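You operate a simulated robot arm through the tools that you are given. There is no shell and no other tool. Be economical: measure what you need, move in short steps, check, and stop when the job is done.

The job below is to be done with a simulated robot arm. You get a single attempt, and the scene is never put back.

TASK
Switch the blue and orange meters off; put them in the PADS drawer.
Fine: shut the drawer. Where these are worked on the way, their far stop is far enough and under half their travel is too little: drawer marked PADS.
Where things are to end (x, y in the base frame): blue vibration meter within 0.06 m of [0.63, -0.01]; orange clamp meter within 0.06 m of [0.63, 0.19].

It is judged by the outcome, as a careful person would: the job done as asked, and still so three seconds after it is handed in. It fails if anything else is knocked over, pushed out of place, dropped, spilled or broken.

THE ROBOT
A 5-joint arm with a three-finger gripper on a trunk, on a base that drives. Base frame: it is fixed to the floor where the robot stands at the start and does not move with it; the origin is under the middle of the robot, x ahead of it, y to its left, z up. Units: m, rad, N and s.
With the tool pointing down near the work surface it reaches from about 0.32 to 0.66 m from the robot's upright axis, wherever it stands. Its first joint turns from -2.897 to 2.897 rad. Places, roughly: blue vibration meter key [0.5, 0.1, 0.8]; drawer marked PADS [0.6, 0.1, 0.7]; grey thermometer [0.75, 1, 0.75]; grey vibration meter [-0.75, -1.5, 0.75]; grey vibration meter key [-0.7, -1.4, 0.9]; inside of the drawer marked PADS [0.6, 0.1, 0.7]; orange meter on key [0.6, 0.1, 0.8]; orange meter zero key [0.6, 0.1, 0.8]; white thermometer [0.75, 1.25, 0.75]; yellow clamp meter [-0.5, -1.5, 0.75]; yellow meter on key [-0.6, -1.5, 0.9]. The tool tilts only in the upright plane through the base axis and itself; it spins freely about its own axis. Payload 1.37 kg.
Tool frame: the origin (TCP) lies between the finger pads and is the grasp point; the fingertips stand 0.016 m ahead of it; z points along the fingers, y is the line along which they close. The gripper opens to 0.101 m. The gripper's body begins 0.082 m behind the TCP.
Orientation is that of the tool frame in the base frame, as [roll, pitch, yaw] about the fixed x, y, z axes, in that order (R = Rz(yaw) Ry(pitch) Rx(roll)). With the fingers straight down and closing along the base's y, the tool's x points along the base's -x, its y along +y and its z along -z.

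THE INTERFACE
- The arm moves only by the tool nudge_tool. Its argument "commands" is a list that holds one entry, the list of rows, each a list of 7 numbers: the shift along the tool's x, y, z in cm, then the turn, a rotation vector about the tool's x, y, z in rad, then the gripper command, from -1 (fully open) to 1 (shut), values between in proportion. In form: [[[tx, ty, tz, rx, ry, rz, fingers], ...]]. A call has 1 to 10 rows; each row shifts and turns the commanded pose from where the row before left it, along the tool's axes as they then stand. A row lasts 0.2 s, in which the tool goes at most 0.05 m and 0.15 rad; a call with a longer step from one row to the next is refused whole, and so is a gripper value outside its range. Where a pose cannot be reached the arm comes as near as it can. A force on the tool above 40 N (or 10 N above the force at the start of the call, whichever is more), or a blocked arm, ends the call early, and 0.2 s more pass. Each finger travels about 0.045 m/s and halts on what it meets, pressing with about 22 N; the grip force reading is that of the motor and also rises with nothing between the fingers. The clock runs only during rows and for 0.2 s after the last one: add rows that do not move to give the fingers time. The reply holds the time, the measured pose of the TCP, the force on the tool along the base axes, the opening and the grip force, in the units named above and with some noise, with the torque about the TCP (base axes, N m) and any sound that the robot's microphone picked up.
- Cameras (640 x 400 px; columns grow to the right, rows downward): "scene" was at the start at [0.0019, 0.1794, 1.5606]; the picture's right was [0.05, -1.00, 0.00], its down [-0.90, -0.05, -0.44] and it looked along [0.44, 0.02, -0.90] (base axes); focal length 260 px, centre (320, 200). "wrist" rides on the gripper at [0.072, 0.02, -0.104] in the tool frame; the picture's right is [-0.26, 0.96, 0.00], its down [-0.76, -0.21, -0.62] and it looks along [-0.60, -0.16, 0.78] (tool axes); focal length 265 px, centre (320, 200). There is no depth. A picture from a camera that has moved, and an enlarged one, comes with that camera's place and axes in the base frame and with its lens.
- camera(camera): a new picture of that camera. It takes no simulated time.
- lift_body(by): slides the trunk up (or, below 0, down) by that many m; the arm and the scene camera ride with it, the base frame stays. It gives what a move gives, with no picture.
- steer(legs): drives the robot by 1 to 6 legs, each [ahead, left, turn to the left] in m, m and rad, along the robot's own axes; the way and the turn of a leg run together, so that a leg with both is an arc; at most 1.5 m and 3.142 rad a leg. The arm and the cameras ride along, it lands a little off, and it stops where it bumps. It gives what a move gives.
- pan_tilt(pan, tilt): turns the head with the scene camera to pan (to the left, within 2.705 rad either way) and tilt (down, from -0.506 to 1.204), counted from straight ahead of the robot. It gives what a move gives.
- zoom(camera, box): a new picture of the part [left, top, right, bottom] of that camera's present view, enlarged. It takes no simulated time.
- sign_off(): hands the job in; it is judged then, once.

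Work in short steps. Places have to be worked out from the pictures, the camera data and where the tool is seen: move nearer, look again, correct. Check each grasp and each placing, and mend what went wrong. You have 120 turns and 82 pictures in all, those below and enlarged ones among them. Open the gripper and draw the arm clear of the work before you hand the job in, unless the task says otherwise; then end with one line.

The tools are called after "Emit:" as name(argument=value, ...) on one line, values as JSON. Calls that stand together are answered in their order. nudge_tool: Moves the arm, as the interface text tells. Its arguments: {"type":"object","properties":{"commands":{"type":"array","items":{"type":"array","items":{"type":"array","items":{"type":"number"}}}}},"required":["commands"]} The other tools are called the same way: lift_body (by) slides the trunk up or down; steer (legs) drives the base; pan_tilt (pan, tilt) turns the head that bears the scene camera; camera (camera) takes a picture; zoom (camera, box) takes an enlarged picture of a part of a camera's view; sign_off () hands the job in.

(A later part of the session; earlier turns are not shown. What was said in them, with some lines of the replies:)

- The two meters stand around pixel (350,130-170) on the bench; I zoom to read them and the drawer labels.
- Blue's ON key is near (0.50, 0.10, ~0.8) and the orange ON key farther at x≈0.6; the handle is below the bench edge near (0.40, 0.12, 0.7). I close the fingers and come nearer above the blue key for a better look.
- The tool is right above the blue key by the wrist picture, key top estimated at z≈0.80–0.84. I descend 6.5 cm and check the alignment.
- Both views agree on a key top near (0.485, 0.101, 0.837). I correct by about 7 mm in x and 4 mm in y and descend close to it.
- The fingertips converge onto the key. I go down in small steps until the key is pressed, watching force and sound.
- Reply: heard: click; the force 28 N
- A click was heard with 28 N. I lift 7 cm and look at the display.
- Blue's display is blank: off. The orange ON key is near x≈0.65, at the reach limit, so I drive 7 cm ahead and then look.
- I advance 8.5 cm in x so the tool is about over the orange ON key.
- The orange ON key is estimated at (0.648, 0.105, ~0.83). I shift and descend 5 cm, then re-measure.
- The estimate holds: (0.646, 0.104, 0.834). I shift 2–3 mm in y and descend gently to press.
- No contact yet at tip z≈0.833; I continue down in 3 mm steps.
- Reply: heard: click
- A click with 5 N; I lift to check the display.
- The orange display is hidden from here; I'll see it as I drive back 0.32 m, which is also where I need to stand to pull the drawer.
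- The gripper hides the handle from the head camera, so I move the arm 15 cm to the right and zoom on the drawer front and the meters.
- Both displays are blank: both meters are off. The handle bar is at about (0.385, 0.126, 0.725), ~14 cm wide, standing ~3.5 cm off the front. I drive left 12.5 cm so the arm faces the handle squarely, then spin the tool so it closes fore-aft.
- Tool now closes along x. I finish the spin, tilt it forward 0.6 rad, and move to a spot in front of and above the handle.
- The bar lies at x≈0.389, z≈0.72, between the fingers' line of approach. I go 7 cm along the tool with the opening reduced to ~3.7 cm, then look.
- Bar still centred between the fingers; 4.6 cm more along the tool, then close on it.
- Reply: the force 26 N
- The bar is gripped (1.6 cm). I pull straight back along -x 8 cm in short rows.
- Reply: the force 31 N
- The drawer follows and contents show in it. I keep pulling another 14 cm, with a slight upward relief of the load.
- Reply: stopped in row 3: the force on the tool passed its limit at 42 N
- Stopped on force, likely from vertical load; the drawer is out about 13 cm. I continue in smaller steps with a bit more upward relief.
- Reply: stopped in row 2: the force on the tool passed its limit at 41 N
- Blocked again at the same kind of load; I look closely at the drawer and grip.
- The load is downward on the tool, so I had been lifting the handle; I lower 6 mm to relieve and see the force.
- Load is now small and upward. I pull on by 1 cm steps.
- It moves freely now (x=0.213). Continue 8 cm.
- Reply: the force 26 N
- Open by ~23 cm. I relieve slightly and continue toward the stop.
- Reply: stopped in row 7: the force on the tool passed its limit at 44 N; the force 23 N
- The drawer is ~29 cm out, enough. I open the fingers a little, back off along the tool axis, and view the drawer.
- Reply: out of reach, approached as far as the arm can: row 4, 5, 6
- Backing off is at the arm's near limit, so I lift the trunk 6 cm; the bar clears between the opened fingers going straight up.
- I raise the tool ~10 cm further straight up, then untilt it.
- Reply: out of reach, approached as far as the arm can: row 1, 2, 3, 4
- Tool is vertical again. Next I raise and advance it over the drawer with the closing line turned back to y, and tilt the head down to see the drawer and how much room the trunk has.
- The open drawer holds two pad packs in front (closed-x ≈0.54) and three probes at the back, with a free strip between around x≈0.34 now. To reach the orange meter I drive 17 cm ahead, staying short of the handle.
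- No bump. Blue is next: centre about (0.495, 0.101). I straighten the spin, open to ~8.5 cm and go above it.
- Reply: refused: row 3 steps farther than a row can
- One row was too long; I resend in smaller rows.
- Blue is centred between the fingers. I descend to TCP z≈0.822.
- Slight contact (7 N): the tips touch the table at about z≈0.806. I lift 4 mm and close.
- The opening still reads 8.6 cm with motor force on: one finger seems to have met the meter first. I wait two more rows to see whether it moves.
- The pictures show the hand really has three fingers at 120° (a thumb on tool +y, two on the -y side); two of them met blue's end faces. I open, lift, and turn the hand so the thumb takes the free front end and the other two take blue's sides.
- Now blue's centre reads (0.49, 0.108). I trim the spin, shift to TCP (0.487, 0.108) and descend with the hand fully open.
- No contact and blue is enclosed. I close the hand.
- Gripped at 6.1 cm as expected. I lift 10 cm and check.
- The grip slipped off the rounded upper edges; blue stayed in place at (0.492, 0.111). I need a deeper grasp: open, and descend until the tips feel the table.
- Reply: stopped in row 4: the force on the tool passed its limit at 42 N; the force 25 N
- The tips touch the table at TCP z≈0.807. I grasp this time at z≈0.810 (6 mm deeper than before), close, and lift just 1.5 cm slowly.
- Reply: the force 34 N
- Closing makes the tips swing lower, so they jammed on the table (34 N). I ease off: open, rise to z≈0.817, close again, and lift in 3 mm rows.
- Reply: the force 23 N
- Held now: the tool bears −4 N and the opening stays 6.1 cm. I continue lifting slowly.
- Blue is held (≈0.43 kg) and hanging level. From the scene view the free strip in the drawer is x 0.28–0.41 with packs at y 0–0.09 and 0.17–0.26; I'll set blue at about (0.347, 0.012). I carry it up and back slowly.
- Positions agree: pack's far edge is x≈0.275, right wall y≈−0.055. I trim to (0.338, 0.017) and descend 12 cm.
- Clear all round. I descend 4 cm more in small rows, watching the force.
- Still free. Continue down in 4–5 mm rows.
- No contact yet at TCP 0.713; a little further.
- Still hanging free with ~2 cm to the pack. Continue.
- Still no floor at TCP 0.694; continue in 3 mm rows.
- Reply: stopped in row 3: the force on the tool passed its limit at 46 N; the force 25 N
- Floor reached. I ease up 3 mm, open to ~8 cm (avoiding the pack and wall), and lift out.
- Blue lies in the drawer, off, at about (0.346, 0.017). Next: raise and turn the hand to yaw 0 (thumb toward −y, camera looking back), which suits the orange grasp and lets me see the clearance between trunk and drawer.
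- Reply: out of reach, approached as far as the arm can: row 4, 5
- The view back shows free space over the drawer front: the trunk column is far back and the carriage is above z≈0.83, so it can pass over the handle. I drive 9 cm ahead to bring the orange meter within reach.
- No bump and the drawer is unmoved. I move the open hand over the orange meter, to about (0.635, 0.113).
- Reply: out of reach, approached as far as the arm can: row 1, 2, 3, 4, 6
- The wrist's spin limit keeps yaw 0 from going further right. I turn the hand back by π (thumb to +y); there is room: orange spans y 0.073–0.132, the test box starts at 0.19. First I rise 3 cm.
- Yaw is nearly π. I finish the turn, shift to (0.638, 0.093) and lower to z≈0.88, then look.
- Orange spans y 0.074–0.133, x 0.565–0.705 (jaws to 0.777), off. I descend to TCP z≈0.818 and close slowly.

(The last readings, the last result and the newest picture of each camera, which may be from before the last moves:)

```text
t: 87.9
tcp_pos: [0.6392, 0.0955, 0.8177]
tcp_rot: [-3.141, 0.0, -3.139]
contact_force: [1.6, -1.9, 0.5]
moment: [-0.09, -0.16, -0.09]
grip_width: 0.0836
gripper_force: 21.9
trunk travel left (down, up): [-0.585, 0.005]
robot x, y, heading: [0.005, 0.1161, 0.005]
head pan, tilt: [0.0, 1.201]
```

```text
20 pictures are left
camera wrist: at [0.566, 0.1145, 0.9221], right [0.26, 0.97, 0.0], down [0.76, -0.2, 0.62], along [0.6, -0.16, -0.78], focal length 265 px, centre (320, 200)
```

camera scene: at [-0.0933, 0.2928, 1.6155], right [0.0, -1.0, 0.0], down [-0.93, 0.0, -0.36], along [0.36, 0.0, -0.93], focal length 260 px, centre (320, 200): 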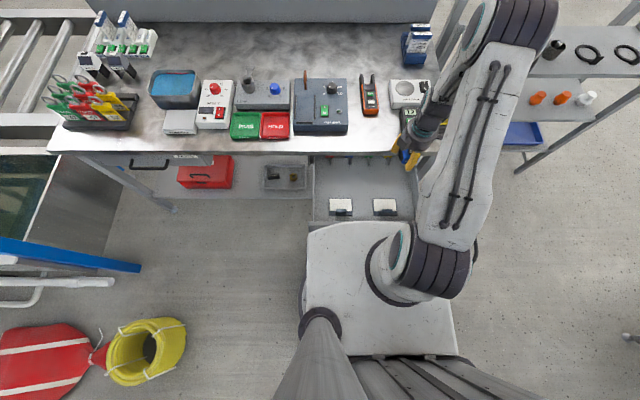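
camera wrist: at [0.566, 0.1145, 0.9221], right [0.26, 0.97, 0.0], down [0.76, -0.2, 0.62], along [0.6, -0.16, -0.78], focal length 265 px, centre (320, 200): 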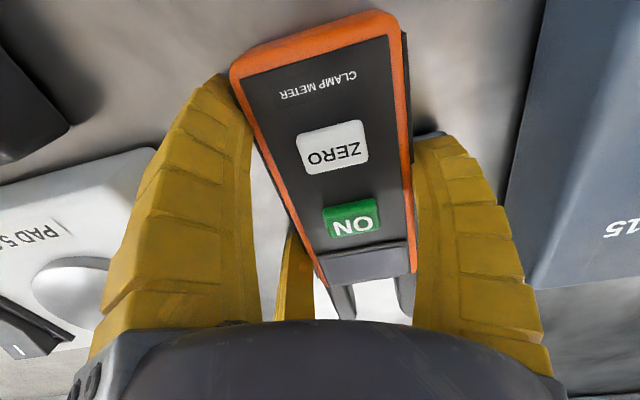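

All three fingers sit on the sides. I lift slowly 1.5 cm and check.

Emit:
nudge_tool(commands=[[[0, 0, -0.3, 0, 0, 0, 1], [0, 0, -0.3, 0, 0, 0, 1], [0, 0, -0.3, 0, 0, 0, 1], [0, 0, -0.3, 0, 0, 0, 1], [0, 0, -0.3, 0, 0, 0, 1], [0, 0, 0, 0, 0, 0, 1]]])

Emit:
camera(camera="wrist")

```text
t: 89.3
tcp_pos: [0.639, 0.0937, 0.8317]
tcp_rot: [3.142, 0.0, -3.138]
contact_force: [-0.4, 1.1, -2.6]
moment: [-0.04, 0.06, -0.01]
grip_width: 0.0833
gripper_force: 22.2
trunk travel left (down, up): [-0.585, 0.005]
robot x, y, heading: [0.0058, 0.1168, 0.002]
head pan, tilt: [0.0, 1.201]
```

```text
19 pictures are left
camera wrist: at [0.5665, 0.1146, 0.9378], right [0.26, 0.97, 0.0], down [0.76, -0.2, 0.62], along [0.6, -0.16, -0.78], focal length 265 px, centre (320, 200)
```

wrist: 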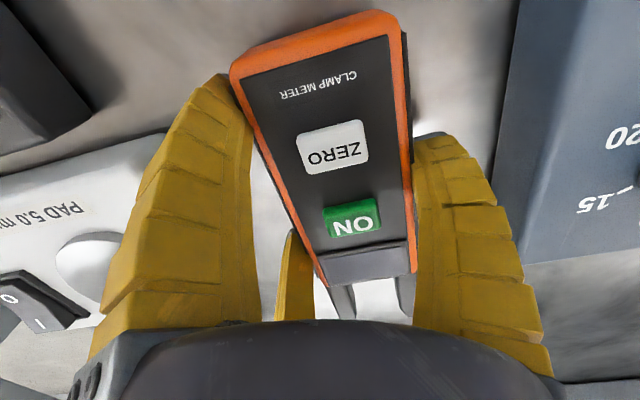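

Held firmly. I continue up 9 cm slowly.

Emit:
nudge_tool(commands=[[[0, 0, -0.5, 0, 0, 0, 1], [0, 0, -0.8, 0, 0, 0, 1], [0, 0, -1, 0, 0, 0, 1], [0, 0, -1.2, 0, 0, 0, 1], [0, 0, -1.2, 0, 0, 0, 1], [0, 0, -1.2, 0, 0, 0, 1], [0, 0, -1.2, 0, 0, 0, 1], [0, 0, -1.0, 0, 0, 0, 1], [0, 0, -0.5, 0, 0, 0, 1], [0, 0, 0, 0, 0, 0, 1]]])

Emit:
steer(legs=[[-0.06, 0, 0]])

Emit:
steer(legs=[[-0.06, 0, 0]])

Emit:
camera(camera="wrist")

```text
t: 91.5
tcp_pos: [0.6372, 0.0945, 0.9188]
tcp_rot: [-3.141, -0.001, -3.139]
contact_force: [0.8, 0.4, -1.7]
moment: [-0.04, 0.02, 0.01]
grip_width: 0.0831
gripper_force: 22.0
trunk travel left (down, up): [-0.585, 0.005]
robot x, y, heading: [0.0049, 0.1171, 0.005]
head pan, tilt: [0.0, 1.201]
```

```text
t: 92.5
tcp_pos: [0.5791, 0.0943, 0.9192]
tcp_rot: [3.141, 0.001, -3.137]
contact_force: [-0.5, -0.6, -1.7]
moment: [-0.04, 0.01, 0.03]
grip_width: 0.0831
gripper_force: 21.8
trunk travel left (down, up): [-0.585, 0.005]
robot x, y, heading: [-0.0527, 0.1164, -0.002]
head pan, tilt: [0.0, 1.201]
```

```text
t: 93.4
tcp_pos: [0.5186, 0.0951, 0.9187]
tcp_rot: [3.141, 0.002, -3.134]
contact_force: [-0.3, -1.3, -2.6]
moment: [-0.04, 0.02, -0.02]
grip_width: 0.0832
gripper_force: 21.7
trunk travel left (down, up): [-0.585, 0.005]
robot x, y, heading: [-0.1133, 0.117, 0.006]
head pan, tilt: [0.0, 1.201]
```

```text
18 pictures are left
camera wrist: at [0.4457, 0.116, 1.0237], right [0.26, 0.97, 0.0], down [0.76, -0.2, 0.62], along [0.6, -0.16, -0.78], focal length 265 px, centre (320, 200)
```

wrist: 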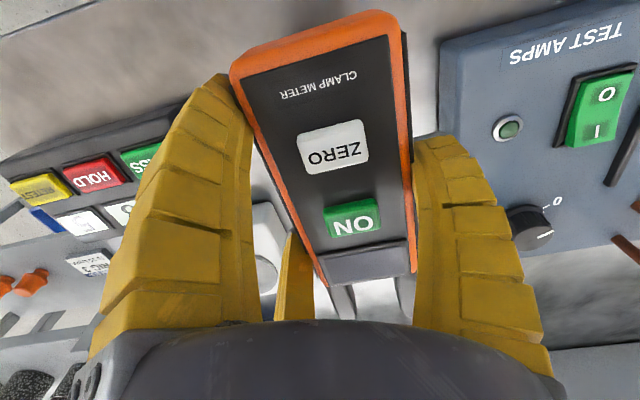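

Still held. I carry it back over the drawer toward (0.33, 0.205).

Emit:
nudge_tool(commands=[[[0.8, 0.3, 0, 0, 0, 0, 1], [1.5, 0.6, 0, 0, 0, 0, 1], [1.8, 0.9, 0, 0, 0, 0, 1], [2, 1, 0, 0, 0, 0, 1], [2, 1.2, 0, 0, 0, 0, 1], [2, 1.2, 0, 0, 0, 0, 1], [2, 1.2, 0, 0, 0, 0, 1], [2, 1.2, 0, 0, 0, 0, 1], [1.8, 1.2, 0, 0, 0, 0, 1], [1.5, 1.0, 0, 0, 0, 0, 1]]])

Emit:
nudge_tool(commands=[[[1.0, 0.8, 0, 0, 0, 0.08, 1], [0.4, 0.4, 0, 0, 0, 0.15, 1], [0, 0, 0, 0, 0, 0.15, 1], [0, 0, 0, 0, 0, 0.15, 1], [0, 0, 0, 0, 0, 0.15, 1], [0, 0, 0, 0, 0, 0.15, 1], [0, 0, 0, 0, 0, 0.15, 1], [0, 0, 0, 0, 0, 0.15, 1], [0, 0, 0, 0, 0, 0.15, 1], [0, 0, 0, 0, 0, 0.1, 1]]])

Emit:
camera(camera="wrist")

```text
t: 95.6
tcp_pos: [0.3466, 0.1917, 0.919]
tcp_rot: [-3.14, 0.001, -3.136]
contact_force: [0.9, 0.2, -2.5]
moment: [-0.02, -0.01, 0.02]
grip_width: 0.0831
gripper_force: 22.2
trunk travel left (down, up): [-0.585, 0.005]
robot x, y, heading: [-0.1148, 0.1155, 0.011]
head pan, tilt: [0.0, 1.201]
```

```text
t: 97.8
tcp_pos: [0.3307, 0.2054, 0.9172]
tcp_rot: [-3.141, 0.001, 1.766]
contact_force: [-0.3, 0.9, -3.0]
moment: [0.01, 0.01, -0.02]
grip_width: 0.0829
gripper_force: 21.9
trunk travel left (down, up): [-0.585, 0.005]
robot x, y, heading: [-0.1118, 0.1187, 0.011]
head pan, tilt: [0.0, 1.201]
```

```text
17 pictures are left
camera wrist: at [0.336, 0.2802, 1.0222], right [1.0, -0.07, 0.0], down [-0.06, -0.78, 0.62], along [-0.04, -0.62, -0.78], focal length 265 px, centre (320, 200)
```

wrist: 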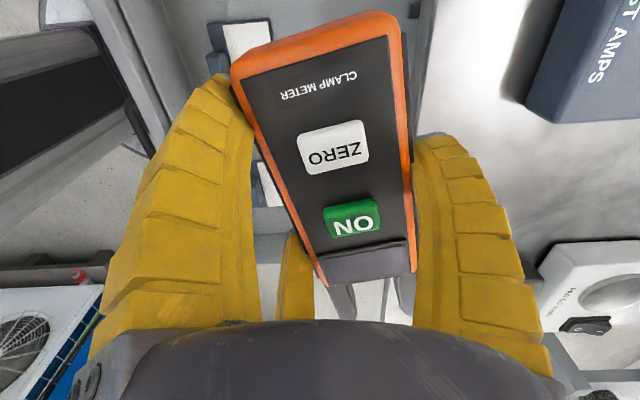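

I finish the turn (0.195 rad) and take a scene zoom before lowering.

Emit:
nudge_tool(commands=[[[0, 0, 0, 0, 0, 0.1, 1], [0, 0, 0, 0, 0, 0.095, 1], [0, 0, 1, 0, 0, 0, 1], [0, 0, 1.5, 0, 0, 0, 1], [0, 0, 1.5, 0, 0, 0, 1], [0, 0, 1.5, 0, 0, 0, 1], [0, 0, 1.5, 0, 0, 0, 1], [0, 0, 0.5, 0, 0, 0, 1], [0, 0, 0, 0, 0, 0, 1]]])

Emit:
zoom(camera="scene", box=[290, 100, 450, 240])

Emit:
camera(camera="wrist")

```text
t: 99.8
tcp_pos: [0.3312, 0.2043, 0.8428]
tcp_rot: [3.141, -0.001, 1.575]
contact_force: [-0.4, -0.6, -1.9]
moment: [0.01, 0.03, 0.01]
grip_width: 0.0829
gripper_force: 21.7
trunk travel left (down, up): [-0.585, 0.005]
robot x, y, heading: [-0.1154, 0.1127, 0.01]
head pan, tilt: [0.0, 1.201]
```

```text
2.86 times, centred on (370, 170) of scene
camera zoom: at [-0.1185, 0.2927, 1.6155], right [0.01, -1.0, 0.0], down [-0.93, -0.01, -0.36], along [0.36, 0.0, -0.93], focal length 742 px, centre (177, 286)
```

zoom: 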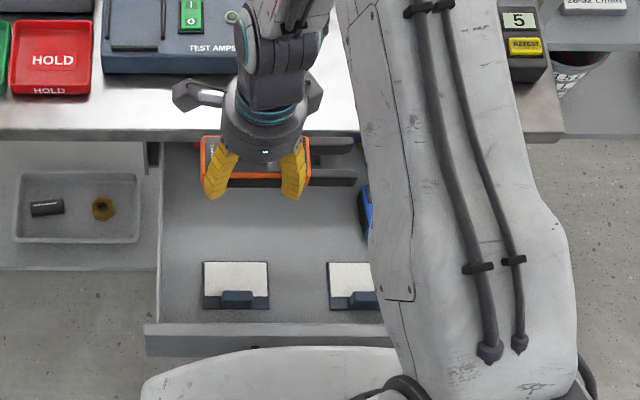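

```text
15 pictures are left
camera wrist: at [0.3496, 0.2779, 0.9477], right [0.97, -0.26, 0.0], down [-0.21, -0.76, 0.62], along [-0.16, -0.6, -0.78], focal length 265 px, centre (320, 200)
```

wrist: 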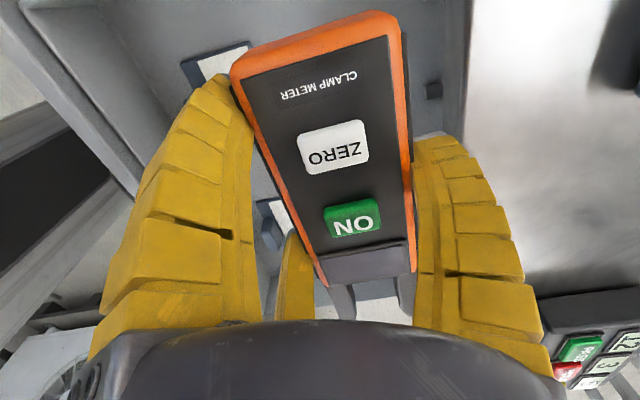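

Placement looks clear: left end y≈0.28 (wall 0.31), jaws end y≈0.07–0.09 (blue edge ≈0.05). I lower 9 cm and check.

Emit:
nudge_tool(commands=[[[0, 0, 0.8, 0, 0, 0, 1], [0, 0, 1.2, 0, 0, 0, 1], [0, 0, 1.4, 0, 0, 0, 1], [0, 0, 1.4, 0, 0, 0, 1], [0, 0, 1.4, 0, 0, 0, 1], [0, 0, 1.2, 0, 0, 0, 1], [0, 0, 1.0, 0, 0, 0, 1], [0, 0, 0.6, 0, 0, 0, 1], [0, 0, 0, 0, 0, 0, 1]]])

Emit:
camera(camera="wrist")

Emit:
zoom(camera="scene", box=[290, 100, 450, 240])

```text
t: 101.8
tcp_pos: [0.3324, 0.2054, 0.7531]
tcp_rot: [-3.14, 0.001, 1.575]
contact_force: [0.7, 0.6, -1.7]
moment: [0.05, 0.05, -0.03]
grip_width: 0.0831
gripper_force: 21.5
trunk travel left (down, up): [-0.585, 0.005]
robot x, y, heading: [-0.108, 0.1208, 0.003]
head pan, tilt: [0.0, 1.201]
```

```text
14 pictures are left
camera wrist: at [0.3507, 0.2789, 0.8585], right [0.97, -0.26, 0.0], down [-0.21, -0.76, 0.62], along [-0.16, -0.6, -0.78], focal length 265 px, centre (320, 200)
```

wrist: 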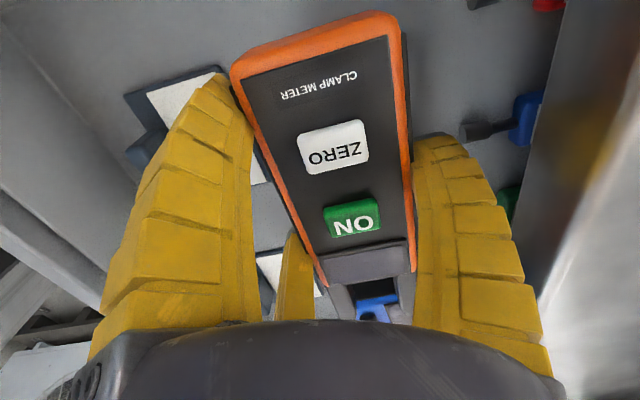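

```text
2.86 times, centred on (370, 170) of scene
camera zoom: at [-0.1185, 0.2927, 1.6155], right [0.01, -1.0, 0.0], down [-0.93, -0.01, -0.36], along [0.36, 0.0, -0.93], focal length 742 px, centre (177, 286)
```

zoom: 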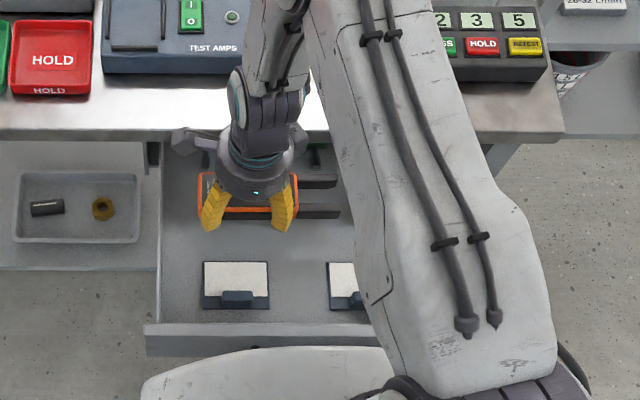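

Clear of pack and tags by >1 cm. Lower 4 cm more, then in small steps to the floor.

Emit:
nudge_tool(commands=[[[0, 0, 0.8, 0, 0, 0, 1], [0, 0, 1, 0, 0, 0, 1], [0, 0, 1, 0, 0, 0, 1], [0, 0, 0.8, 0, 0, 0, 1], [0, 0, 0.4, 0, 0, 0, 1], [0, 0, 0.4, 0, 0, 0, 1], [0, 0, 0.3, 0, 0, 0, 1]]])

Emit:
nudge_tool(commands=[[[0, 0, 0.3, 0, 0, 0, 1], [0, 0, 0.2, 0, 0, 0, 1], [0, 0, 0.2, 0, 0, 0, 1]]])

```text
t: 103.4
tcp_pos: [0.3311, 0.2054, 0.7068]
tcp_rot: [-3.141, 0.001, 1.575]
contact_force: [0.0, -1.0, -3.4]
moment: [0.02, 0.05, -0.01]
grip_width: 0.0832
gripper_force: 22.7
trunk travel left (down, up): [-0.585, 0.005]
robot x, y, heading: [-0.1141, 0.1149, 0.008]
head pan, tilt: [0.0, 1.201]
```

```text
t: 104.2
tcp_pos: [0.3307, 0.2052, 0.6998]
tcp_rot: [3.141, -0.001, 1.575]
contact_force: [0.5, -0.1, -2.6]
moment: [0.02, 0.02, -0.03]
grip_width: 0.0832
gripper_force: 22.2
trunk travel left (down, up): [-0.585, 0.005]
robot x, y, heading: [-0.1133, 0.1216, 0.002]
head pan, tilt: [0.0, 1.201]
```

Not yet on the floor; 2 mm steps further.

Emit:
nudge_tool(commands=[[[0, 0, 0.2, 0, 0, 0, 1], [0, 0, 0.2, 0, 0, 0, 1], [0, 0, 0, 0, 0, 0, 1]]])

```text
t: 105.0
tcp_pos: [0.3318, 0.2052, 0.6961]
tcp_rot: [-3.141, -0.001, 1.576]
contact_force: [0.2, -0.2, -2.3]
moment: [0.01, 0.05, 0.0]
grip_width: 0.0827
gripper_force: 21.9
trunk travel left (down, up): [-0.585, 0.005]
robot x, y, heading: [-0.1123, 0.1158, 0.009]
head pan, tilt: [0.0, 1.201]
```

Emit:
nudge_tool(commands=[[[0, 0, 0.2, 0, 0, 0, 1], [0, 0, 0.15, 0, 0, 0, 1], [0, 0, 0, 0, 0, 0, 1]]])

```text
t: 105.8
tcp_pos: [0.3321, 0.2056, 0.692]
tcp_rot: [3.137, -0.002, 1.574]
contact_force: [-0.8, -2.2, 15.4]
moment: [-0.9, -0.7, -0.15]
grip_width: 0.083
gripper_force: 22.1
trunk travel left (down, up): [-0.585, 0.005]
robot x, y, heading: [-0.1121, 0.1166, 0.002]
head pan, tilt: [0.0, 1.201]
```

Floor contact (15 N). I ease 2 mm, open, and lift out.

Emit:
nudge_tool(commands=[[[0, 0, -0.2, 0, 0, 0, 1], [0, 0, 0, 0, 0, 0, -0.7], [0, 0, 0, 0, 0, 0, -0.9], [0, 0, 0, 0, 0, 0, -0.9], [0, 0, -0.8, 0, 0, 0, -0.9], [0, 0, -2, 0, 0, 0, -0.9], [0, 0, -3, 0, 0, 0, -0.9], [0, 0, -3, 0, 0, 0, -0.9], [0, 0, -3, 0, 0, 0, -0.9], [0, 0, 0, 0, 0, 0, -0.9]]])

Emit:
camera(camera="wrist")

```text
t: 108.0
tcp_pos: [0.3323, 0.2052, 0.8143]
tcp_rot: [3.141, -0.001, 1.573]
contact_force: [-0.5, 0.0, 0.1]
moment: [-0.03, -0.03, 0.0]
grip_width: 0.0964
gripper_force: 0.1
trunk travel left (down, up): [-0.585, 0.005]
robot x, y, heading: [-0.116, 0.1163, 0.009]
head pan, tilt: [0.0, 1.201]
```

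```text
12 pictures are left
camera wrist: at [0.3507, 0.2781, 0.9197], right [0.97, -0.26, 0.0], down [-0.21, -0.76, 0.62], along [-0.16, -0.6, -0.78], focal length 265 px, centre (320, 200)
```

wrist: 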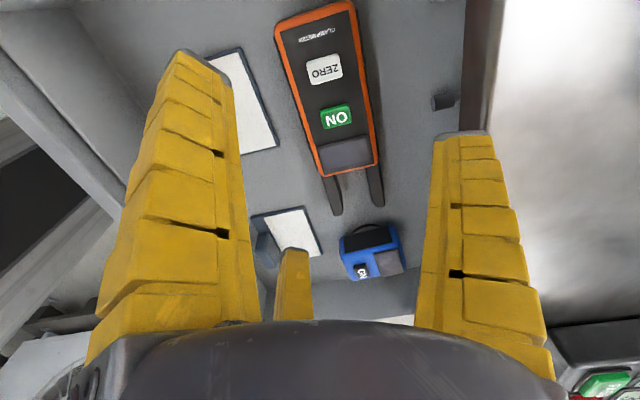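

Both meters lie in the drawer, switched off. Now to close it: raise the hand, turn it to yaw π, close the fingers and drive back 17 cm.

Emit:
nudge_tool(commands=[[[-2, 0, -3, 0, 0, -0.15, 0], [-2, 0, -3, 0, 0, -0.15, 0.5], [0, 0, -3, 0, 0, -0.15, 1], [0, 0, 0, 0, 0, -0.15, 1], [0, 0, 0, 0, 0, -0.15, 1], [0, 0, 0, 0, 0, -0.15, 1], [0, 0, 0, 0, 0, -0.15, 1], [0, 0, 0, 0, 0, -0.15, 1], [0, 0, 0, 0, 0, -0.15, 1], [0, 0, 0, 0, 0, -0.15, 1]]])

Emit:
steer(legs=[[-0.17, 0, 0]])

Emit:
camera(camera="scene")

```text
t: 110.2
tcp_pos: [0.3339, 0.1651, 0.9025]
tcp_rot: [-3.141, 0.0, 3.076]
contact_force: [1.1, 0.3, -0.7]
moment: [0.0, 0.02, 0.0]
grip_width: 0.0
gripper_force: 22.2
trunk travel left (down, up): [-0.585, 0.005]
robot x, y, heading: [-0.1153, 0.1167, 0.006]
head pan, tilt: [0.0, 1.201]
```

```text
t: 111.7
tcp_pos: [0.1648, 0.1657, 0.9028]
tcp_rot: [-3.141, 0.001, 3.075]
contact_force: [0.1, -0.5, 0.2]
moment: [-0.02, -0.04, -0.01]
grip_width: 0.0003
gripper_force: 22.8
trunk travel left (down, up): [-0.585, 0.005]
robot x, y, heading: [-0.2819, 0.1169, 0.004]
head pan, tilt: [0.0, 1.201]
```

```text
11 pictures are left
camera scene: at [-0.2889, 0.2916, 1.6155], right [0.01, -1.0, 0.0], down [-0.93, -0.01, -0.36], along [0.36, 0.0, -0.93], focal length 260 px, centre (320, 200)
```

scene: 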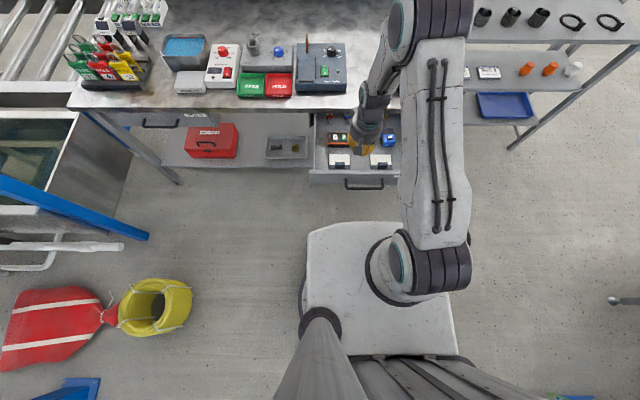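

Handle bar is now near (0.10–0.115, 0.125). I move the closed hand to x≈0.045 in front of it at height, then check.

Emit:
nudge_tool(commands=[[[0, 0, 0, 0, 0, -0.065, 1], [3, -2, 0, 0, 0, 0, 1], [3, -2, 0, 0, 0, 0, 1], [3, 0, 0, 0, 0, 0, 1], [3, 0, 0, 0, 0, 0, 1], [0, 0, 3, 0, 0, 0, 1], [0, 0, 3, 0, 0, 0, 1], [0, 0, 0, 0, 0, 0, 1]]])

Emit:
camera(camera="wrist")

```text
t: 113.5
tcp_pos: [0.0472, 0.1255, 0.8437]
tcp_rot: [3.141, 0.002, 3.137]
contact_force: [-0.4, 0.6, 0.4]
moment: [-0.01, 0.01, 0.01]
grip_width: 0.0
gripper_force: 21.9
trunk travel left (down, up): [-0.585, 0.005]
robot x, y, heading: [-0.2827, 0.1169, 0.002]
head pan, tilt: [0.0, 1.201]
```

```text
10 pictures are left
camera wrist: at [-0.0255, 0.1468, 0.9483], right [0.27, 0.96, 0.0], down [0.75, -0.21, 0.62], along [0.6, -0.17, -0.78], focal length 265 px, centre (320, 200)
```

wrist: 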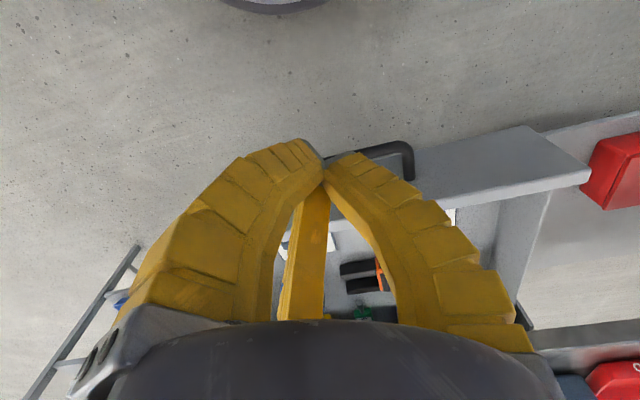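

Bar at x≈0.108; the fingers at 0.047 clear it. I descend 12 cm to bar height.

Emit:
nudge_tool(commands=[[[0, 0, 3, 0, 0, 0, 1], [0, 0, 3, 0, 0, 0, 1], [0, 0, 3, 0, 0, 0, 1], [0, 0, 2.5, 0, 0, 0, 1], [0, 0, 0.7, 0, 0, 0, 1], [0, 0, 0, 0, 0, 0, 1]]])

Emit:
camera(camera="wrist")

```text
t: 114.9
tcp_pos: [0.0462, 0.1224, 0.7177]
tcp_rot: [-3.14, 0.002, 3.138]
contact_force: [-0.3, 0.2, 0.2]
moment: [-0.01, 0.03, 0.02]
grip_width: 0.0001
gripper_force: 22.7
trunk travel left (down, up): [-0.585, 0.005]
robot x, y, heading: [-0.2808, 0.1194, 0.007]
head pan, tilt: [0.0, 1.201]
```

```text
9 pictures are left
camera wrist: at [-0.0277, 0.145, 0.8236], right [0.27, 0.96, 0.0], down [0.75, -0.21, 0.62], along [0.6, -0.17, -0.78], focal length 265 px, centre (320, 200)
```

wrist: 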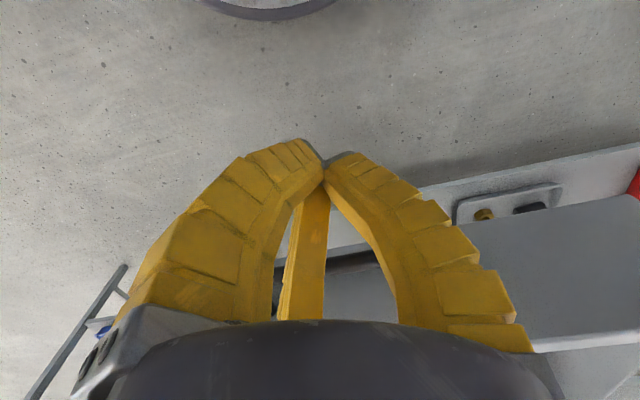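

The bar is just ahead of the fingers. I push along +x, gently, 13 cm.

Emit:
nudge_tool(commands=[[[-1, 0, 0, 0, 0, 0, 1], [-1, 0, 0, 0, 0, 0, 1], [-1, 0, 0, 0, 0, 0, 1], [-1, 0, 0, 0, 0, 0, 1], [-1.2, 0, 0, 0, 0, 0, 1], [-1.5, 0, 0, 0, 0, 0, 1], [-1.5, 0, 0, 0, 0, 0, 1], [-1.5, 0, 0, 0, 0, 0, 1], [-1.5, 0, 0, 0, 0, 0, 1], [-1.5, 0, 0, 0, 0, 0, 1]]])

Emit:
camera(camera="scene")

```text
t: 117.1
tcp_pos: [0.1742, 0.1223, 0.7204]
tcp_rot: [3.141, 0.002, 3.139]
contact_force: [0.4, 0.4, 0.2]
moment: [-0.02, 0.01, 0.01]
grip_width: 0.0001
gripper_force: 22.2
trunk travel left (down, up): [-0.585, 0.005]
robot x, y, heading: [-0.2834, 0.1127, 0.005]
head pan, tilt: [0.0, 1.201]
```

```text
8 pictures are left
camera scene: at [-0.2872, 0.2916, 1.6155], right [0.01, -1.0, 0.0], down [-0.93, -0.01, -0.36], along [0.36, 0.0, -0.93], focal length 260 px, centre (320, 200)
```

scene: 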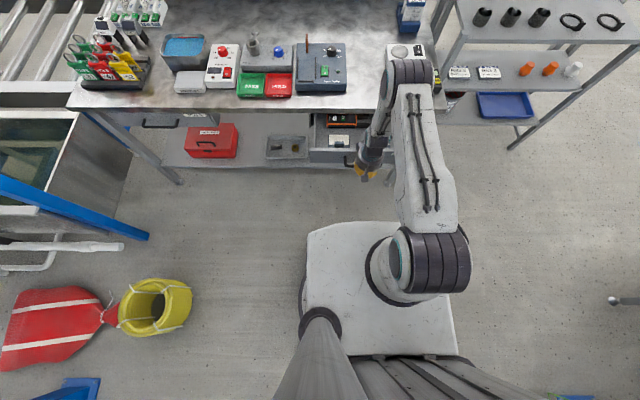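

The drawer moves in with little force. I push on another 14 cm.

Emit:
nudge_tool(commands=[[[-1.5, 0, 0, 0, 0, 0, 1], [-1.5, 0, 0, 0, 0, 0, 1], [-1.5, 0, 0, 0, 0, 0, 1], [-1.5, 0, 0, 0, 0, 0, 1], [-1.5, 0, 0, 0, 0, 0, 1], [-1.5, 0, 0, 0, 0, 0, 1], [-1.5, 0, 0, 0, 0, 0, 1], [-1.5, 0, 0, 0, 0, 0, 1], [-1.2, 0, 0, 0, 0, 0, 1], [-1, 0, 0, 0, 0, 0, 1]]])

```text
t: 119.3
tcp_pos: [0.3137, 0.1242, 0.721]
tcp_rot: [3.141, 0.0, 3.137]
contact_force: [0.1, 0.1, 0.1]
moment: [-0.03, 0.01, -0.02]
grip_width: 0.0001
gripper_force: 22.1
trunk travel left (down, up): [-0.585, 0.005]
robot x, y, heading: [-0.2814, 0.1152, 0.004]
head pan, tilt: [0.0, 1.201]
```

Now the last ~5 cm, slower, until the stop is felt.

Emit:
nudge_tool(commands=[[[-0.9, 0, 0, 0, 0, 0, 1], [-0.9, 0, 0, 0, 0, 0, 1], [-0.8, 0, 0, 0, 0, 0, 1], [-0.8, 0, 0, 0, 0, 0, 1], [-0.6, 0, 0, 0, 0, 0, 1], [-0.5, 0, 0, 0, 0, 0, 1], [-0.5, 0, 0, 0, 0, 0, 1], [-0.5, 0, 0, 0, 0, 0, 1]]])

Emit:
zoom(camera="scene", box=[280, 60, 440, 200])

```text
t: 121.1
tcp_pos: [0.3395, 0.1234, 0.7252]
tcp_rot: [-3.141, 0.002, 3.139]
contact_force: [-0.3, 0.3, 0.4]
moment: [0.02, -0.01, 0.0]
grip_width: 0.0
gripper_force: 22.0
out of reach, approached as far as the arm can: row 4, 5, 6, 7, 8
trunk travel left (down, up): [-0.585, 0.005]
robot x, y, heading: [-0.2848, 0.1147, 0.005]
head pan, tilt: [0.0, 1.201]
```

```text
2.86 times, centred on (360, 130) of scene
camera zoom: at [-0.2875, 0.2916, 1.6155], right [0.01, -1.0, 0.0], down [-0.93, -0.01, -0.36], along [0.36, 0.0, -0.93], focal length 742 px, centre (206, 400)
```

zoom: 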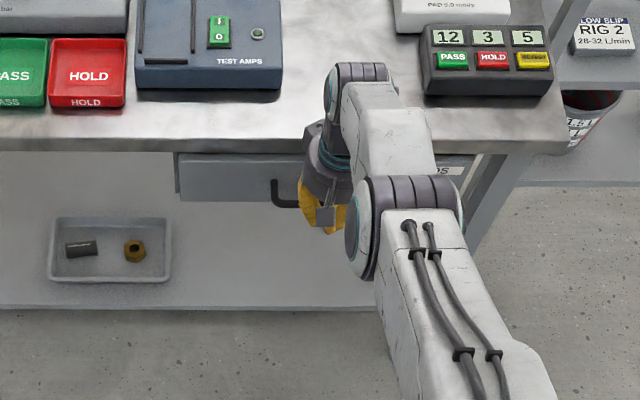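

The arm's reach ended at x≈0.34; I finish the push by driving ahead in small bits.

Emit:
steer(legs=[[0.02, 0, 0]])

Emit:
zoom(camera="scene", box=[280, 60, 440, 200])

```text
t: 121.9
tcp_pos: [0.3583, 0.1241, 0.725]
tcp_rot: [3.14, -0.001, 3.139]
contact_force: [-14.7, -1.4, 4.5]
moment: [-0.03, -0.01, -0.13]
grip_width: 0.0
gripper_force: 22.2
trunk travel left (down, up): [-0.585, 0.005]
robot x, y, heading: [-0.2618, 0.1176, 0.01]
head pan, tilt: [0.0, 1.201]
```

```text
2.86 times, centred on (360, 130) of scene
camera zoom: at [-0.2701, 0.2916, 1.6155], right [0.01, -1.0, 0.0], down [-0.93, -0.01, -0.36], along [0.36, 0.0, -0.93], focal length 742 px, centre (206, 400)
```

zoom: 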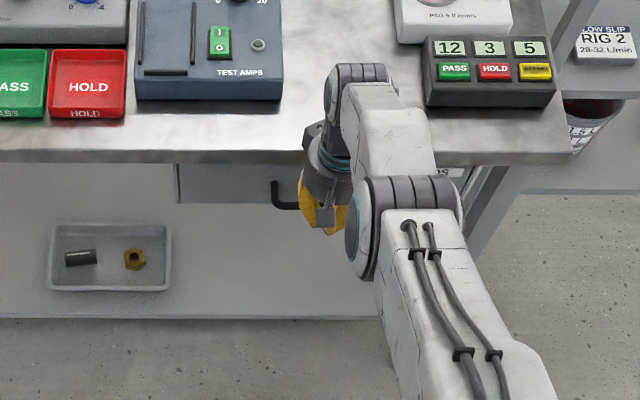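

Resistance of 15 N at x=0.358: the drawer is against its stop. One small extra push confirms it, then I back off.

Emit:
nudge_tool(commands=[[[-0.3, 0, 0, 0, 0, 0, 1], [0, 0, 0, 0, 0, 0, 1]]])

Emit:
nudge_tool(commands=[[[2, 0, 0, 0, 0, 0, 1], [3, 0, 0, 0, 0, 0, 1], [4, 0, 0, 0, 0, 0, 1], [3, 0, -3, 0, 0, 0, 0], [0, 0, -4, 0, 0, 0, -1], [0, -4, -3, 0, 0, 0, -1], [0, -4, -3, 0, 0, 0, -1], [0, -4, -3, 0, 0, 0, -1], [0, 0, 0, 0, 0, 0, -1]]])

Emit:
pan_tilt(pan=0.0, tilt=0.85)

Emit:
zoom(camera="scene", box=[260, 140, 440, 300])

```text
t: 122.5
tcp_pos: [0.3562, 0.1236, 0.7237]
tcp_rot: [-3.141, -0.003, 3.136]
contact_force: [-7.9, -0.3, 5.1]
moment: [-0.02, -0.08, -0.07]
grip_width: 0.0
gripper_force: 21.9
out of reach, approached as far as the arm can: row 1
trunk travel left (down, up): [-0.585, 0.005]
robot x, y, heading: [-0.2614, 0.1134, 0.009]
head pan, tilt: [0.0, 1.201]
```

```text
t: 124.5
tcp_pos: [0.2346, 0.0043, 0.8833]
tcp_rot: [-3.141, -0.003, 3.139]
contact_force: [0.2, -0.9, -0.1]
moment: [-0.02, 0.01, -0.01]
grip_width: 0.1007
gripper_force: 0.0
trunk travel left (down, up): [-0.585, 0.005]
robot x, y, heading: [-0.2586, 0.114, 0.002]
head pan, tilt: [0.0, 1.201]
```

```text
t: 125.3
tcp_pos: [0.2349, 0.0039, 0.8835]
tcp_rot: [3.142, -0.003, 3.138]
contact_force: [0.6, -0.2, 0.3]
moment: [-0.01, 0.04, 0.02]
grip_width: 0.1007
gripper_force: 0.1
trunk travel left (down, up): [-0.585, 0.005]
robot x, y, heading: [-0.262, 0.1174, 0.004]
head pan, tilt: [0.0, 0.85]
```

```text
2.50 times, centred on (350, 220) of scene
camera zoom: at [-0.2455, 0.2917, 1.6392], right [0.01, -1.0, 0.0], down [-0.75, -0.01, -0.66], along [0.66, 0.0, -0.75], focal length 649 px, centre (245, 150)
```

zoom: 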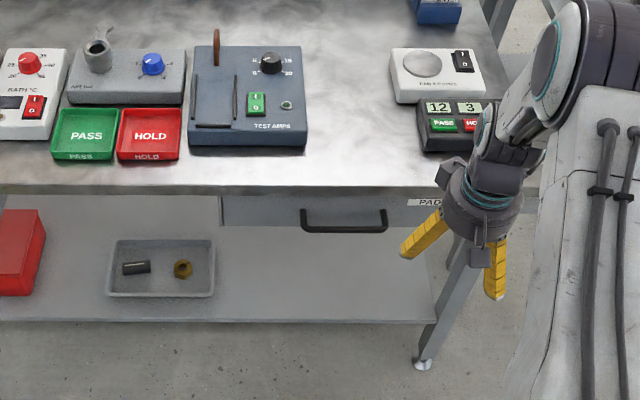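

The drawer front is back at its original place (bar at x≈0.386, against the stop), the bench items are undisturbed, and the arm is clear with the gripper open. I hand the job in.

Emit:
sign_off()

```text
The job is handed in.
```

The blue and orange meters are switched off and in the PADS drawer, and the drawer is shut. I estimate blue at about (0.62, 0.02) and orange at about (0.62, 0.20), both within 0.06 m of their targets. I couldn't check their positions once the drawer was closed.
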